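You operate a simulated robot arm through the tools that you are given. There is no shell and no other tool. Be economical: measure what you need, move in short steps, check, and stop when the job is done.

Carry out the task below with a simulated robot arm. There is one attempt and no reset: what you move stays moved.

TASK
Give the half-filled wavy disc one more blue pump and tap its bubbles out.
Fine: push the beige slide tray in, draw it out again, tap the white tab; leave the disc on the tray; the other discs stay.

It is judged by the outcome, as a careful person would: the job done as asked, and still so three seconds after it is handed in. It fails if anything else is knocked over, pushed out of place, dropped, spilled or broken.

THE ROBOT
A 6-joint arm with a two-finger parallel gripper, fixed in place. Base frame: the origin is at the foot of the arm, x ahead of it, y to its left, z up; the work surface is at about z = 75.5. Lengths are in cm, angles in degrees, forces in N, time in s.
With the tool pointing down near the work surface it reaches from about 26 to 68 cm from the base axis. Its first joint turns from -66.0 to 66.0 degrees. Payload 2.9 kg.
Tool frame: the origin (TCP) lies between the finger pads and is the grasp point; the fingertips stand 3 cm ahead of it; z points along the fingers, y is the line along which they close. The gripper opens to 11 cm. The fingers are 2 cm wide and 1 cm thick; the gripper's body (4.8 by 11.2 cm) begins 5.5 cm behind the TCP.
Orientation is told as [roll, pitch, yaw] about the base's x, y, z axes, in that order, counted from this pose: with the fingers straight down and closing along the base's y, the tool's x points along the base's -x, its y along +y and its z along -z.

THE INTERFACE
- The arm moves only by the tool nudge_tool. Its arguments are lists of equal length, an entry for each row: "dp": the shift along the tool's x, y, z in cm, a list of three; "turn": the turn, a rotation vector about the tool's x, y, z in degrees, a list of three; "gripper": the closure in counts, from 0 (fully open) to 255 (shut). In form: {"dp": [[tx, ty, tz], ...], "turn": [[rx, ry, rz], ...], "gripper": [gripper, ...]}. A call has 1 to 10 rows; each row shifts and turns the commanded pose from where the row before left it, along the tool's axes as they then stand. A row lasts 0.2 s, in which the tool goes at most 5 cm and 8.6 degrees; a call with a longer step from one row to the next is refused whole, and so is a gripper value outside its range. A pose out of reach is approached as far as the arm can. The call stops where the force on the tool passes 70 N (or 10 N more than at its start, if that is more) or the arm is blocked; 0.2 s more then pass. The fingers move at their own pace (about 10.8 cm/s each) and stop on an object; they squeeze with about 30 N. The grip force told is the motor's: it shows also when the fingers shut on nothing. Time passes only in rows, and 0.2 s behind the last, so rows that do not move let the fingers close. It gives the time, the measured TCP pose, the force on the tool (base axes), the opening and the grip force at its end, in the units of the frame above (readings bear some noise).
- Cameras (640 x 400 px; columns grow to the right, rows downward): "scene" is fixed at [8.64, 43.75, 139.47]; the picture's right is [-0.68, -0.73, 0.00], its down [-0.36, 0.34, -0.87] and it looks along [0.63, -0.59, -0.50] (base axes); focal length 325 px, centre (320, 200). "wrist" rides on the gripper at [-3.6, 0, -5.7] in the tool frame; the picture's right is [0.00, -1.00, 0.00], its down [0.97, 0.00, -0.24] and it looks along [0.24, 0.00, 0.97] (tool axes); focal length 218 px, centre (320, 200).
- get_image(camera): a new picture of that camera. No time passes.
- measure_at(camera, pixels): for up to 12 pixels [column, row] of the newest picture of that camera ("zoom" is the newest enlarged one), the place [x, y, z] in the base frame of the surface seen there, good to about 0.3 cm. No time passes.
- enlarge(camera, box): a new picture of the part [left, top, right, bottom] of that camera's present view, enlarged. No time passes.
- finish_job(): hands the job in; it is judged then, once.

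Work in short steps. Measure before you move; look again where a grasp or a placing could have gone wrong, and mend it. You have 80 turns and 38 pictures in all, the two below and enlarged ones among them. Open the gripper and draw the arm clear of the work before you hand the job in, unless the task says otherwise; then end with one line.

The tools are called after "Call:" as a command line: name --argument value ..., lists and objects as JSON in quotes. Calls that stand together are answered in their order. nudge_tool: Moves the arm, as the interface text tells. Its arguments: {"type":"object","properties":{"dp":{"type":"array","items":{"type":"array","items":{"type":"number"}}},"turn":{"type":"array","items":{"type":"array","items":{"type":"number"}}},"gripper":{"type":"array","items":{"type":"number"}}},"required":["dp","turn","gripper"]} The other tools are called the same way: get_image (camera) takes a picture; measure_at (camera, pixels) gives the place of the surface under pixels of a picture; enlarge (camera, box) takes an enlarged picture of a part of a camera's view; finish_job () hands the job in.

At the start:

```text
clock: 0.0
eef_pos: [47.66, -7.64, 105.12]
tcp_rot: [-0.1, 0.0, -0.1]
wrist_force: [0.6, -0.1, 0.5]
opening: 10.99
gripper_force: 0.1
```

scene: 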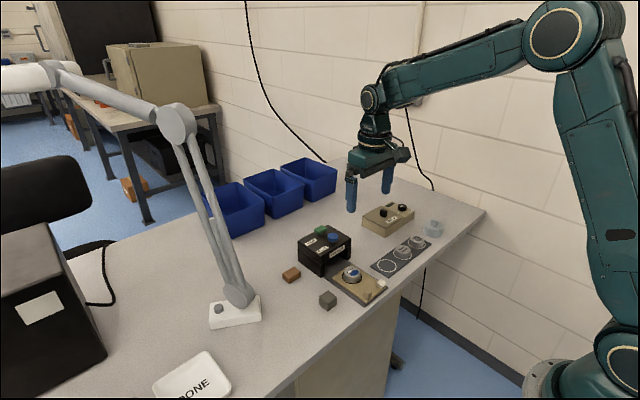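
wrist: 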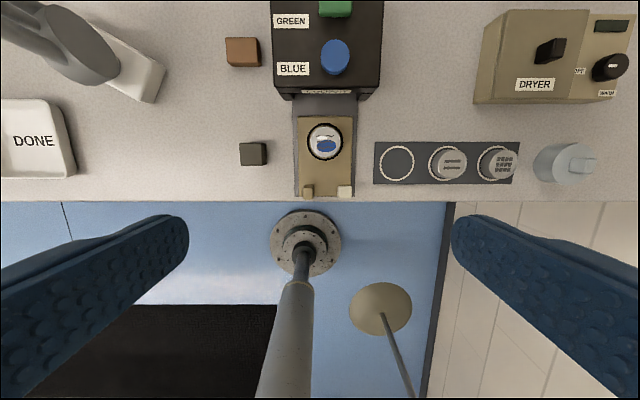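

The scene shows the dispenser (black box, green/blue buttons), the beige tray with a disc, and a rack of discs. I enlarge both views to see the details.

Call:
enlarge --camera "wrist" --box '[220, 0, 420, 210]'

Call:
enlarge --camera "scene" --box '[270, 190, 460, 320]'

Call:
enlarge --camera "wrist" --box '[360, 120, 620, 210]'

```text
1.90 times, centred on (320, 105) of wrist
```

zoom: 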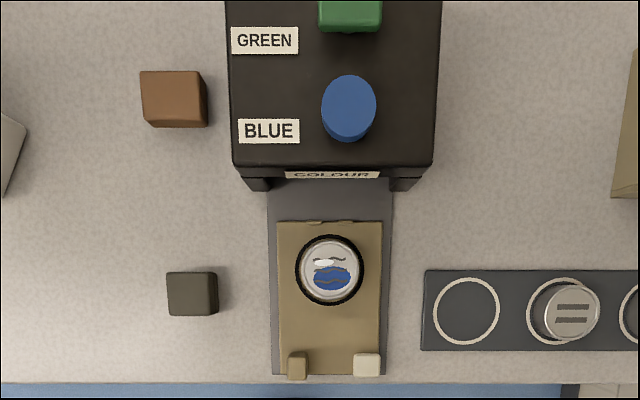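

```text
3.08 times, centred on (365, 255) of scene
```

zoom: 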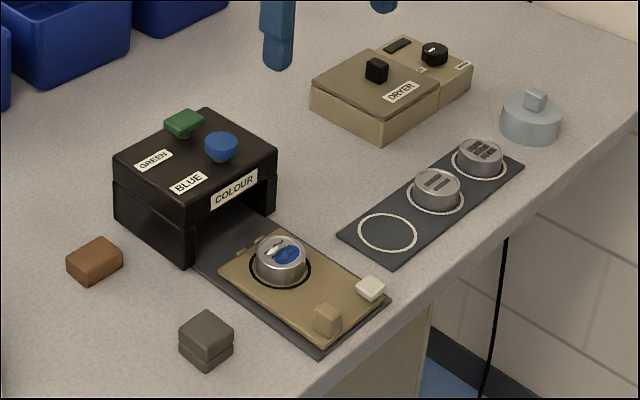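

```text
2.46 times, centred on (490, 165) of wrist
```

zoom: 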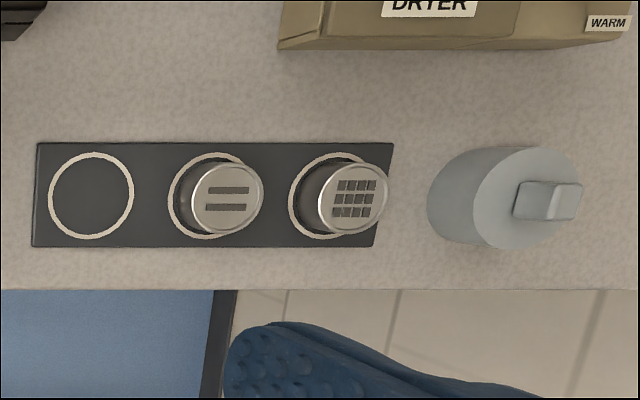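

The wavy disc sits on the tray with blue already in it. I measure the tray, knob, tab, disc and buttons.

Call:
enlarge --camera "wrist" --box '[220, 0, 420, 210]'

Call:
measure_at --camera "zoom" --pixels '[[298, 358], [298, 372], [367, 360], [367, 372], [330, 270], [330, 345], [283, 300], [382, 300], [330, 228], [349, 100], [349, 15], [230, 100]]'

Call:
enlarge --camera "scene" --box '[300, 220, 400, 310]'

```text
1.90 times, centred on (320, 105) of wrist
```

zoom: 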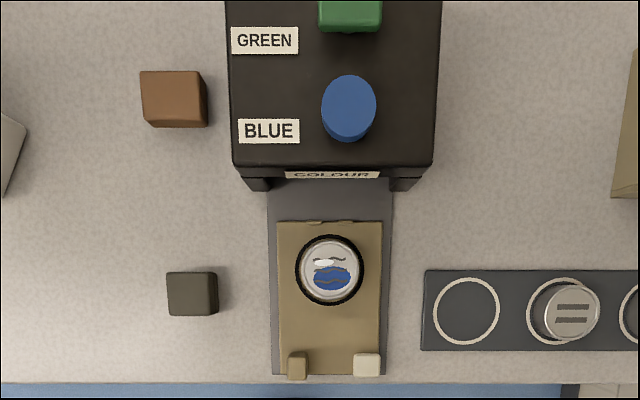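

```text
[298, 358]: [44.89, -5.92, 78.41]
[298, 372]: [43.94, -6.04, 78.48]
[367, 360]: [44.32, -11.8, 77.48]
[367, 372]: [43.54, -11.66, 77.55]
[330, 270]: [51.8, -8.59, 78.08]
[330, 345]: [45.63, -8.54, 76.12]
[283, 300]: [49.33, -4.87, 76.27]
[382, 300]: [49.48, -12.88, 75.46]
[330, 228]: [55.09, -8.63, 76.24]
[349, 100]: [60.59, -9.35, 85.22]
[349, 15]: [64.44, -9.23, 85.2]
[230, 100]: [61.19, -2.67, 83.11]
```

```text
4.44 times, centred on (350, 265) of scene
```

zoom: 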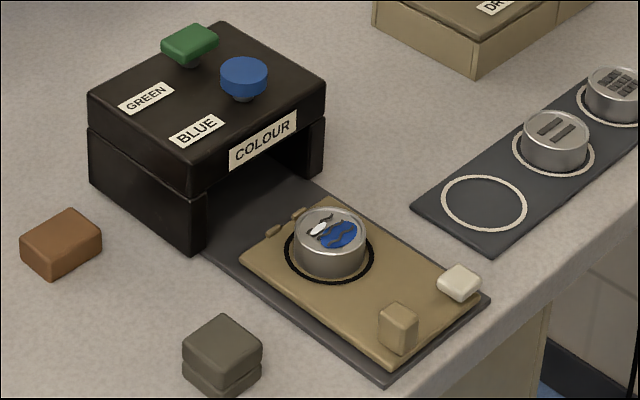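

Knob is at about (44.4, -6.0), top z 78.4; tab at (44, -11.7), top 77.5; blue button at (60.6, -9.3), top 85.2. I go above the knob with the gripper partly closed.

Call:
nudge_tool --dp '[[1.1, 0.6, 2], [1.1, 0.5, 4], [1.1, 0.54, 4], [0, 0, 4], [0, 0, 4], [0, 0, 3], [0, 0, 0]]' --turn '[[0, 0, 0], [0, 0, 0], [0, 0, 0], [0, 0, 0], [0, 0, 0], [0, 0, 0], [0, 0, 0]]' --gripper '[150, 150, 150, 150, 150, 150, 150]'

Call:
get_image --camera "wrist"

```text
clock: 1.6
eef_pos: [44.13, -6.03, 84.01]
tcp_rot: [-0.1, 0.0, 0.1]
wrist_force: [-0.2, -0.4, 0.3]
opening: 4.56
gripper_force: 0.1
```

```text
30 pictures are left
```

wrist: 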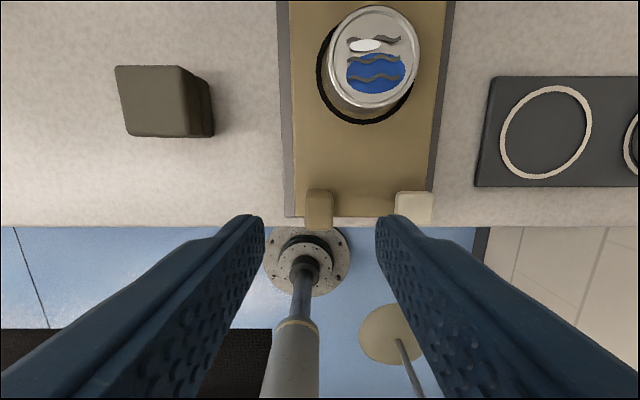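

The fingers (about 265 and 375 px) straddle the knob at (319, 210). I descend to z 79.7 and close on it.

Call:
nudge_tool --dp '[[-0.2, 0, 2], [0, 0, 1.5], [0, 0, 0.8], [0, 0, 0], [0, 0, 0], [0, 0, 0], [0, 0, 0]]' --turn '[[0, 0, 0], [0, 0, 0], [0, 0, 0], [0, 0, 0], [0, 0, 0], [0, 0, 0], [0, 0, 0]]' --gripper '[150, 150, 150, 150, 255, 255, 255]'

Call:
get_image --camera "wrist"

```text
clock: 3.2
eef_pos: [44.56, -5.91, 79.83]
tcp_rot: [0.1, 0.1, 0.1]
wrist_force: [1.0, 13.9, -3.6]
opening: 1.56
gripper_force: 45.1
```

```text
29 pictures are left
```

wrist: 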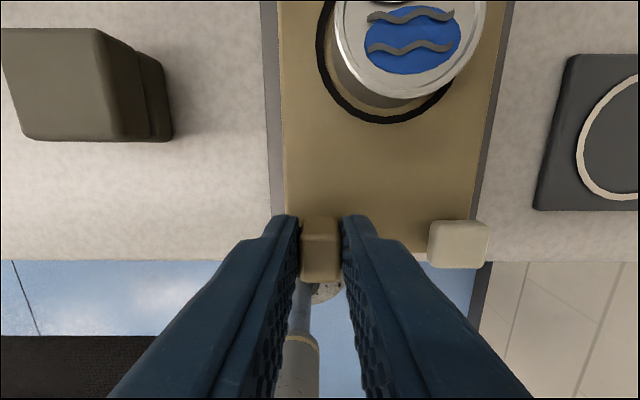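

The knob is gripped (opening 1.56). I push the tray forward (+x) gently, first 6 cm.

Call:
nudge_tool --dp '[[-0.5, 0.1, 0], [-0.8, 0, 0], [-0.8, 0, 0], [-0.8, 0, 0], [-0.8, 0, 0], [-0.8, 0, 0], [-0.8, 0, 0], [-0.7, 0, 0]]' --turn '[[0, 0, 0], [0, 0, 0], [0, 0, 0], [0, 0, 0], [0, 0, 0], [0, 0, 0], [0, 0, 0], [0, 0, 0]]' --gripper '[255, 255, 255, 255, 255, 255, 255, 255]'

Call:
get_image --camera "scene"

```text
clock: 5.0
eef_pos: [50.59, -5.96, 79.89]
tcp_rot: [-0.2, -0.1, 0.0]
wrist_force: [0.1, 9.1, 3.3]
opening: 1.58
gripper_force: 44.7
```

```text
28 pictures are left
```

scene: 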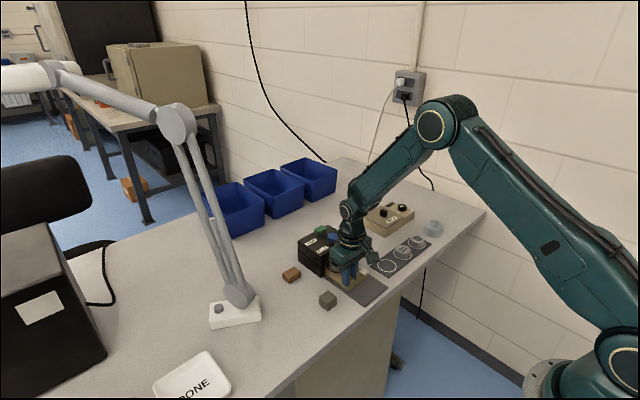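

The tray slides freely. I continue in small steps watching the force for the stop.

Call:
nudge_tool --dp '[[-0.4, 0, 0], [-0.4, 0, 0], [-0.4, 0, 0], [-0.4, 0, 0], [-0.4, 0, 0]]' --turn '[[0, 0, 0], [0, 0, 0], [0, 0, 0], [0, 0, 0], [0, 0, 0]]' --gripper '[255, 255, 255, 255, 255]'

Call:
enlarge --camera "scene" --box '[280, 190, 420, 320]'

Call:
get_image --camera "wrist"

```text
clock: 6.2
eef_pos: [52.41, -5.86, 79.81]
tcp_rot: [0.0, -0.1, 0.1]
wrist_force: [-0.1, 14.1, 4.2]
opening: 1.56
gripper_force: 45.3
```

```text
3.08 times, centred on (350, 255) of scene
```

zoom: 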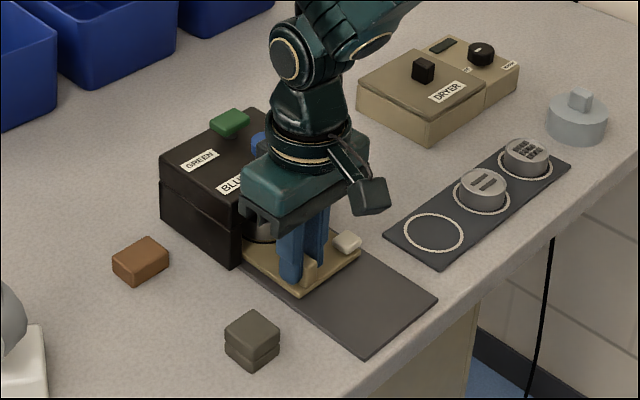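

```text
26 pictures are left
```

wrist: 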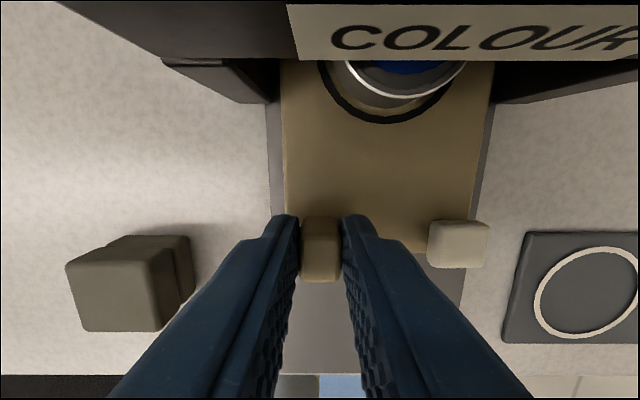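

Still free; continue in small steps until a stop is felt.

Call:
nudge_tool --dp '[[-0.3, 0, 0], [-0.3, 0, 0], [-0.3, 0, 0], [-0.3, 0, 0], [-0.3, 0, 0], [0, 0, 0]]' --turn '[[0, 0, 0], [0, 0, 0], [0, 0, 0], [0, 0, 0], [0, 0, 0], [0, 0, 0]]' --gripper '[255, 255, 255, 255, 255, 255]'

Call:
get_image --camera "wrist"

```text
clock: 7.6
eef_pos: [54.02, -5.88, 79.96]
tcp_rot: [0.1, 0.0, 0.2]
wrist_force: [0.2, 14.8, 0.4]
opening: 1.56
gripper_force: 45.2
```

```text
25 pictures are left
```

wrist: 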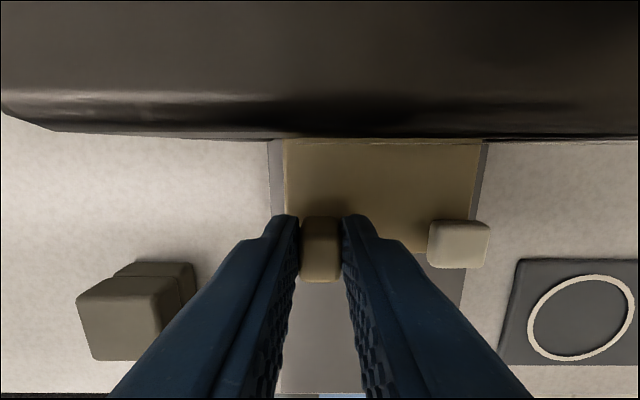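

No stop yet and the disc is just inside. I go on with 0.2 cm steps.

Call:
nudge_tool --dp '[[-0.2, 0, 0], [-0.2, 0, 0], [-0.2, 0, 0], [-0.2, 0, 0], [0, 0, 0]]' --turn '[[0, 0, 0], [0, 0, 0], [0, 0, 0], [0, 0, 0], [0, 0, 0]]' --gripper '[255, 255, 255, 255, 255]'

Call:
enlarge --camera "scene" --box '[280, 190, 420, 320]'

```text
clock: 8.8
eef_pos: [54.2, -5.92, 79.89]
tcp_rot: [0.2, 1.1, 0.0]
wrist_force: [-37.2, 15.6, 19.5]
opening: 1.58
gripper_force: 45.0
```

```text
3.08 times, centred on (350, 255) of scene
```

zoom: 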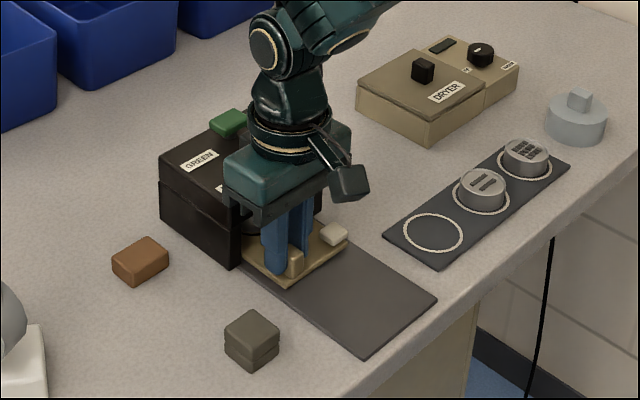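

The stop is reached (‑37 N at x 54.2). I relieve the load, open, and lift clear.

Call:
nudge_tool --dp '[[0.5, 0, 0], [0, 0, 0], [0, 0, 0], [0, 0, 0], [0, 0, -2], [0, 0, -4], [0, 0, -4], [0, 0, -4]]' --turn '[[0, 0, 0], [0, 0, 0], [0, 0, 0], [0, 0, 0], [0, 0, 0], [0, 0, 0], [0, 0, 0], [0, 0, 0]]' --gripper '[255, 150, 150, 150, 150, 150, 150, 150]'

Call:
get_image --camera "wrist"

```text
clock: 10.6
eef_pos: [54.23, -5.81, 93.89]
tcp_rot: [0.0, 0.1, 0.0]
wrist_force: [-0.7, -0.6, 0.6]
opening: 4.5
gripper_force: 0.0
```

```text
23 pictures are left
```

wrist: 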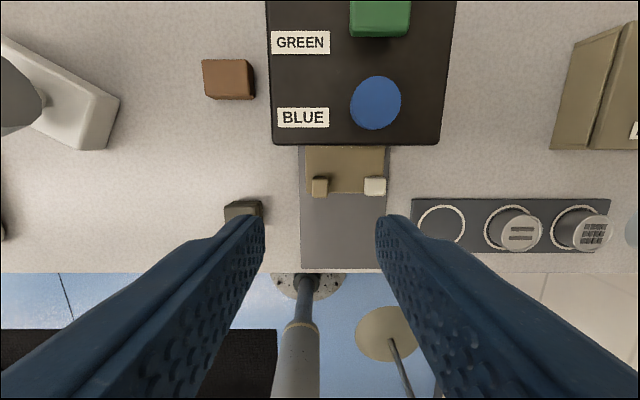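

The tray is in. I measure the button and knob/tab in this view.

Call:
measure_at --camera "wrist" --pixels '[[376, 95], [376, 115], [376, 125], [354, 102], [398, 102], [320, 184], [374, 186], [380, 18], [320, 90], [345, 185], [345, 192], [345, 140]]'

```text
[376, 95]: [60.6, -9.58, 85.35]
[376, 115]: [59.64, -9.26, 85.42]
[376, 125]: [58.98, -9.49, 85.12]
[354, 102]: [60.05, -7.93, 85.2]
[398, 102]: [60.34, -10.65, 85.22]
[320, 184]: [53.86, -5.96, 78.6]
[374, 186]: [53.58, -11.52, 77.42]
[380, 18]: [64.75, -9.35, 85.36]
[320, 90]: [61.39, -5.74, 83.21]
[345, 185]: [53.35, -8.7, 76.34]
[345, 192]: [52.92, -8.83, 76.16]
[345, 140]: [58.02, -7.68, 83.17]
```

Blue button centre (60.3, -9.35), top 85.3. I shut the gripper and hover above it.

Call:
nudge_tool --dp '[[-2, -1.2, 0], [-2, -1.2, 0], [-2, -1.14, 0], [0, 0, 2], [0, 0, 2.2], [0, 0, 0]]' --turn '[[0, 0, 0], [0, 0, 0], [0, 0, 0], [0, 0, 0], [0, 0, 0], [0, 0, 0]]' --gripper '[255, 255, 255, 255, 255, 255]'

Call:
enlarge --camera "scene" --box '[280, 190, 420, 320]'

Call:
get_image --camera "wrist"

```text
clock: 12.0
eef_pos: [60.44, -9.62, 89.65]
tcp_rot: [0.0, 0.0, 0.0]
wrist_force: [-0.3, -0.3, 0.2]
opening: 0.0
gripper_force: 30.0
```

```text
3.08 times, centred on (350, 255) of scene
```

zoom: 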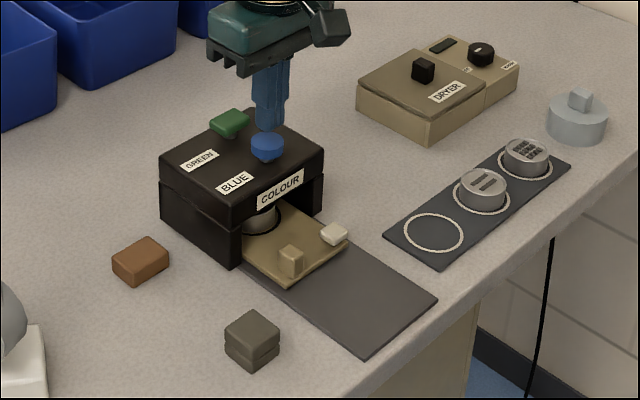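

```text
21 pictures are left
```

wrist: 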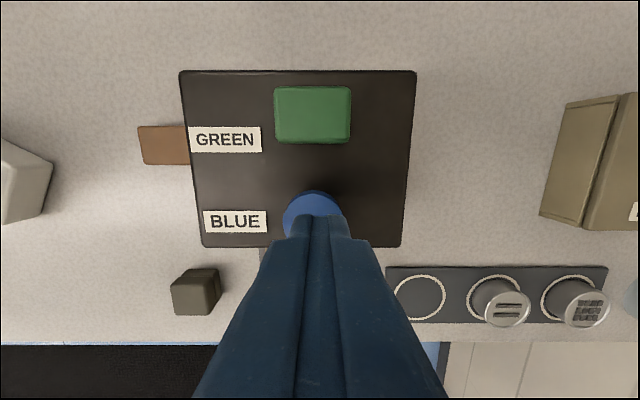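

The fingertips are centred over the blue button. I press down about 0.6 cm below its top and read the force.

Call:
nudge_tool --dp '[[0.1, 0.15, 0.7], [0, 0, 0.5], [0, 0, 0.2], [0, 0, 0.2], [0, 0, 0.2], [0, 0, 0.15]]' --turn '[[0, 0, 0], [0, 0, 0], [0, 0, 0], [0, 0, 0], [0, 0, 0], [0, 0, 0]]' --gripper '[255, 255, 255, 255, 255, 255]'

```text
clock: 13.4
eef_pos: [60.34, -9.39, 87.67]
tcp_rot: [-0.1, 0.0, 0.0]
wrist_force: [1.0, 1.6, 3.3]
opening: 0.0
gripper_force: 29.8
```

Spring force of about 3 N; I continue to the bottom of the stroke.

Call:
nudge_tool --dp '[[0, 0, 0.2], [0, 0, 0.2], [0, 0, 0.15], [0, 0, 0.15]]' --turn '[[0, 0, 0], [0, 0, 0], [0, 0, 0], [0, 0, 0]]' --gripper '[255, 255, 255, 255]'

Call:
enlarge --camera "scene" --box '[280, 190, 420, 320]'

```text
clock: 14.4
eef_pos: [60.24, -9.45, 87.29]
tcp_rot: [0.0, 0.0, 0.1]
wrist_force: [-10.2, 2.9, 25.1]
opening: 0.0
gripper_force: 29.8
```

```text
3.08 times, centred on (350, 255) of scene
```

zoom: 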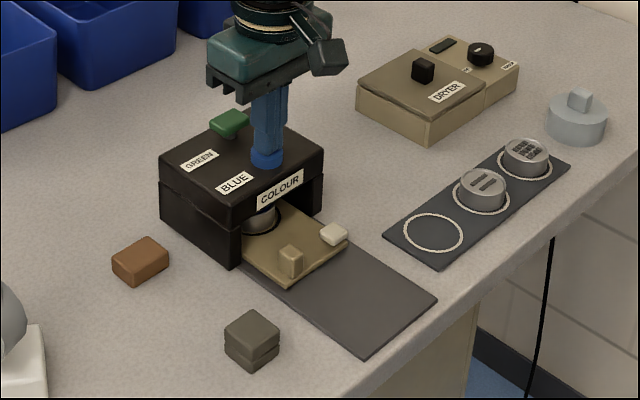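

Bottomed out (25 N, button pressed flush). I lift straight off and go back above the knob.

Call:
nudge_tool --dp '[[0, 0, -1], [0, 0, -2], [0, 0, -2.5], [2, 1.2, 0], [2, 1.2, 0], [2.2, 1.1, 0], [0, 0, 0], [0, 0, 0]]' --turn '[[0, 0, 0], [0, 0, 0], [0, 0, 0], [0, 0, 0], [0, 0, 0], [0, 0, 0], [0, 0, 0], [0, 0, 0]]' --gripper '[255, 255, 255, 255, 150, 150, 150, 150]'

Call:
get_image --camera "wrist"

```text
clock: 16.2
eef_pos: [53.99, -5.94, 92.59]
tcp_rot: [0.0, 0.1, 0.0]
wrist_force: [-0.3, 0.6, -0.9]
opening: 4.53
gripper_force: 0.0
```

```text
19 pictures are left
```

wrist: 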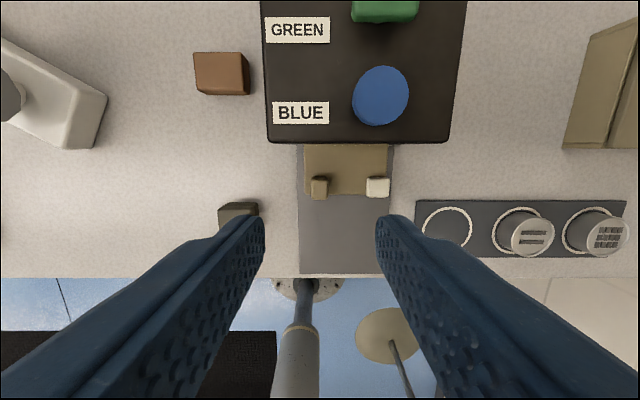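

The tray stayed in and the button has sprung back. I descend over the knob and grip it.

Call:
nudge_tool --dp '[[0, 0, 4], [0, 0, 4], [0, 0, 3], [0, 0, 1.2], [0, 0, 0.6], [0, 0, 0], [0, 0, 0], [0, 0, 0], [0, 0, 0]]' --turn '[[0, 0, 0], [0, 0, 0], [0, 0, 0], [0, 0, 0], [0, 0, 0], [0, 0, 0], [0, 0, 0], [0, 0, 0], [0, 0, 0]]' --gripper '[150, 150, 150, 150, 150, 150, 255, 255, 255]'

```text
clock: 18.2
eef_pos: [54.07, -5.91, 79.67]
tcp_rot: [0.0, 0.0, 0.0]
wrist_force: [0.7, 0.7, -1.7]
opening: 1.57
gripper_force: 44.8
```

Gripped (1.57). I draw the tray out by about 9.5 cm, smoothly.

Call:
nudge_tool --dp '[[0.5, 0, 0], [0.9, 0, 0], [1, 0, 0], [1, 0, 0], [1, 0, 0], [1, 0, 0], [1, 0, 0], [1, 0, 0], [1, 0, 0], [0.6, 0, 0]]' --turn '[[0, 0, 0], [0, 0, 0], [0, 0, 0], [0, 0, 0], [0, 0, 0], [0, 0, 0], [0, 0, 0], [0, 0, 0], [0, 0, 0], [0, 0, 0]]' --gripper '[255, 255, 255, 255, 255, 255, 255, 255, 255, 255]'

Call:
get_image --camera "wrist"

```text
clock: 20.4
eef_pos: [44.89, -5.86, 79.6]
tcp_rot: [0.0, 0.0, 0.0]
wrist_force: [0.3, 3.3, 32.1]
opening: 1.58
gripper_force: 45.1
```

```text
18 pictures are left
```

wrist: 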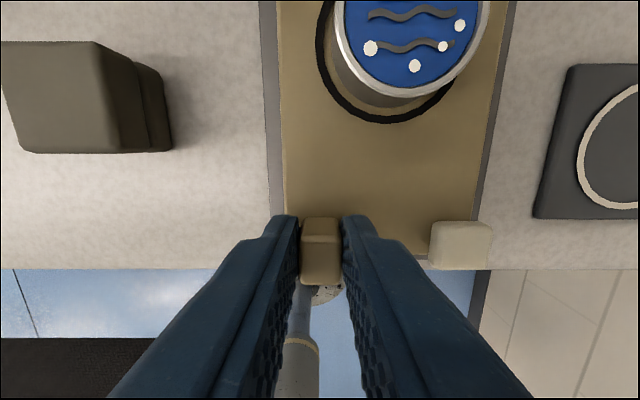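

The disc is now full with bubbles showing. Fingertips rest on the tray (32 N up), so I ease up 0.15 and pull the last 0.4 cm to the starting place.

Call:
nudge_tool --dp '[[0, 0, -0.15], [0.2, 0, 0], [0.2, 0, 0], [0, 0, 0]]' --turn '[[0, 0, 0], [0, 0, 0], [0, 0, 0], [0, 0, 0]]' --gripper '[255, 255, 255, 255]'

```text
clock: 21.4
eef_pos: [44.54, -5.97, 79.68]
tcp_rot: [-0.2, -0.1, 0.0]
wrist_force: [8.1, -3.9, -4.3]
opening: 1.56
gripper_force: 45.4
```

The tray is at its outer stop (8 N). I release, lift, and move closed fingers over the white tab at about (44.0, -11.65).

Call:
nudge_tool --dp '[[-0.1, 0, 0], [0, 0, 0], [0, 0, 0], [0, 0, -2], [0, 0, -4], [0.1, -2, 0], [0.1, -2, 0], [0.1, -1.7, 0], [0, 0, 0], [0, 0, 0]]' --turn '[[0, 0, 0], [0, 0, 0], [0, 0, 0], [0, 0, 0], [0, 0, 0], [0, 0, 0], [0, 0, 0], [0, 0, 0], [0, 0, 0], [0, 0, 0]]' --gripper '[255, 150, 150, 150, 150, 150, 255, 255, 255, 255]'

Call:
get_image --camera "wrist"

Call:
enlarge --camera "scene" --box '[300, 220, 420, 310]'

```text
clock: 23.6
eef_pos: [44.45, -11.65, 85.93]
tcp_rot: [0.0, 0.0, 0.0]
wrist_force: [0.2, 0.8, 0.5]
opening: 0.0
gripper_force: 30.0
```

```text
17 pictures are left
```

wrist: 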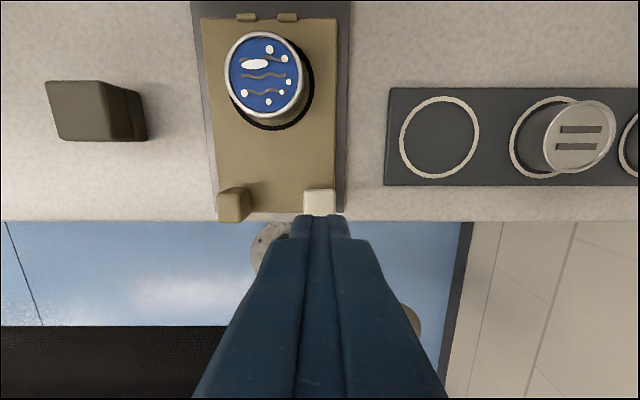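

```text
4.44 times, centred on (360, 265) of scene
```

zoom: 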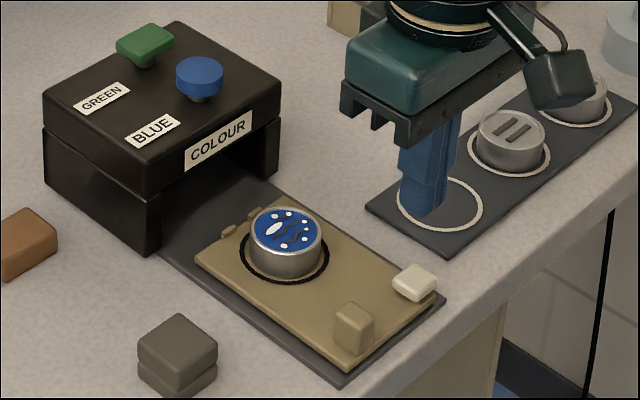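

The tab at (320, 203) is right beneath the fingers. I come down to just above it, then tap lightly.

Call:
nudge_tool --dp '[[0.2, 0, 2.5], [0, 0, 2], [0, 0, 0.5], [0, 0, 0.3], [0, 0, 0.2]]' --turn '[[0, 0, 0], [0, 0, 0], [0, 0, 0], [0, 0, 0], [0, 0, 0]]' --gripper '[255, 255, 255, 255, 255]'

Call:
get_image --camera "wrist"

```text
clock: 24.8
eef_pos: [44.12, -11.54, 80.41]
tcp_rot: [0.0, -0.2, 0.0]
wrist_force: [0.1, 0.4, 1.7]
opening: 0.02
gripper_force: 30.1
```

```text
15 pictures are left
```

wrist: 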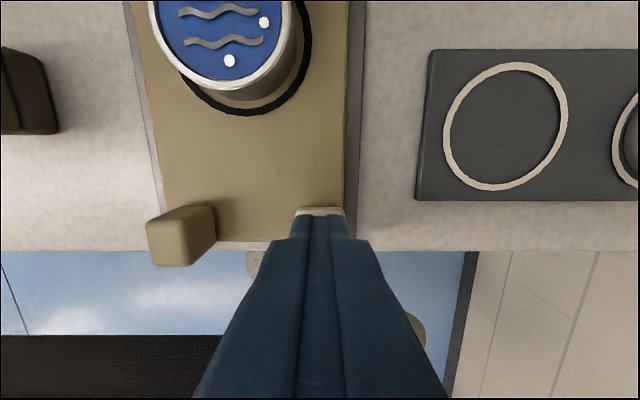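

Touch made and some bubbles are already gone (two of four left in the visible part). I lift slightly and tap again.

Call:
nudge_tool --dp '[[0, 0, -0.8], [0, 0, -0.4], [0, 0, 0.7], [0, 0, 0.6], [0, 0, -0.8], [0, 0, -0.4], [0, 0, 0]]' --turn '[[0, 0, 0], [0, 0, 0], [0, 0, 0], [0, 0, 0], [0, 0, 0], [0, 0, 0], [0, 0, 0]]' --gripper '[255, 255, 255, 255, 255, 255, 255]'

Call:
enlarge --camera "scene" --box '[325, 245, 400, 305]'

```text
clock: 26.4
eef_pos: [44.27, -11.64, 81.45]
tcp_rot: [0.0, 0.0, -0.1]
wrist_force: [-1.0, -0.2, 0.3]
opening: 0.0
gripper_force: 30.1
```

```text
6.67 times, centred on (362, 275) of scene
```

zoom: 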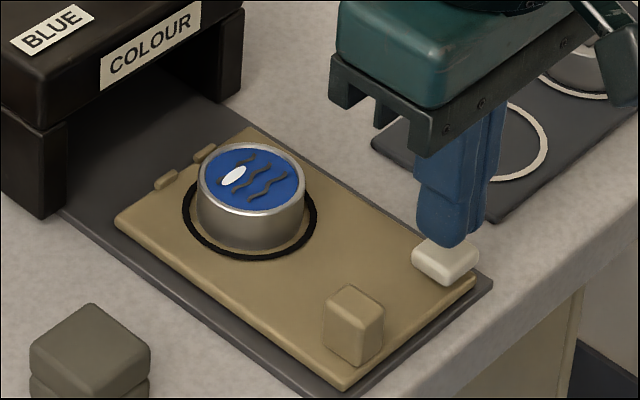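

The small bubbles are gone; only the white oval that was there from the start remains. I raise the arm and look from above.

Call:
nudge_tool --dp '[[0, 0, -3], [0, 0, -4], [0, 0, -4], [0, 2, -4], [0, 2, -2], [0, 0, 0]]' --turn '[[0, 0, 0], [0, 0, 0], [0, 0, 0], [0, 0, 0], [0, 0, 0], [0, 0, 0]]' --gripper '[255, 255, 255, 255, 150, 0]'

Call:
get_image --camera "wrist"

Call:
enlarge --camera "wrist" --box '[250, 60, 400, 200]'

Call:
enlarge --camera "scene" --box '[270, 190, 460, 320]'

```text
clock: 27.8
eef_pos: [44.07, -7.48, 98.54]
tcp_rot: [0.0, -0.1, 0.0]
wrist_force: [-1.3, 0.7, 0.1]
opening: 10.99
gripper_force: 0.1
```

```text
13 pictures are left
```

wrist: 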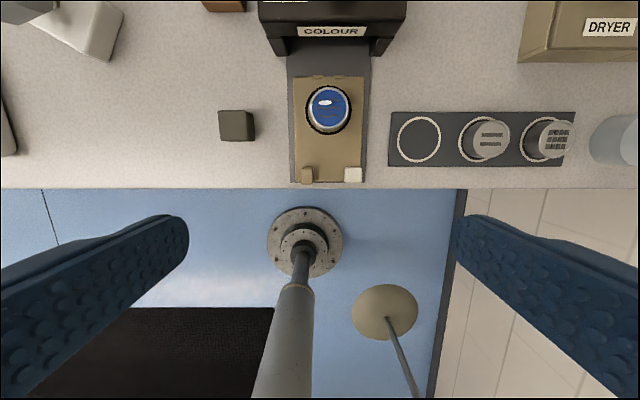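

```text
2.86 times, centred on (325, 130) of wrist
```

zoom: 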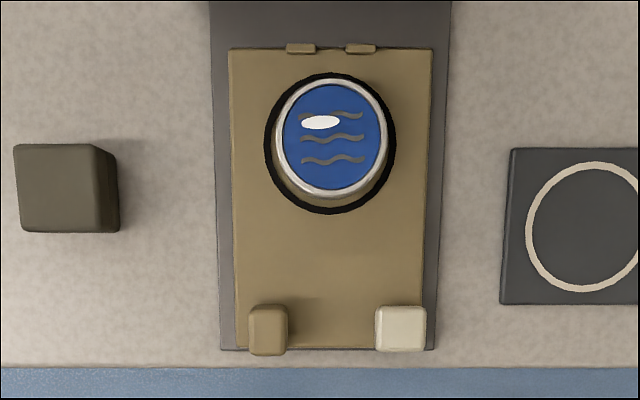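

```text
3.08 times, centred on (365, 255) of scene
```

zoom: 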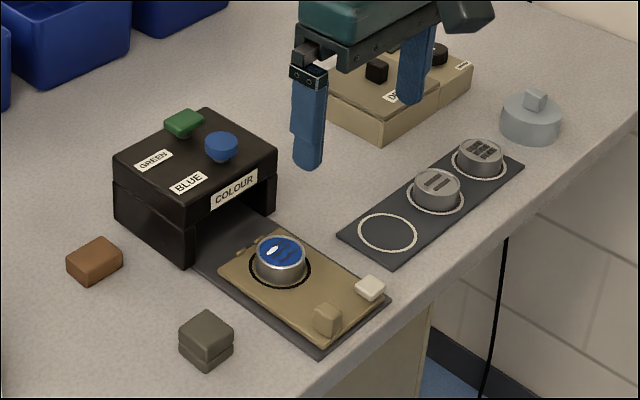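

The disc is full blue and free of bubbles, and the tray is drawn out. The white oval is the gloss mark seen at the start. The other discs haven't moved and the arm is clear with the gripper open, so I hand in.

Call:
finish_job

```text
The job is handed in.
```

The wavy disc got one more blue pump and is now full, its bubbles are tapped out, and it sits on the drawn-out tray; the other discs weren't moved.
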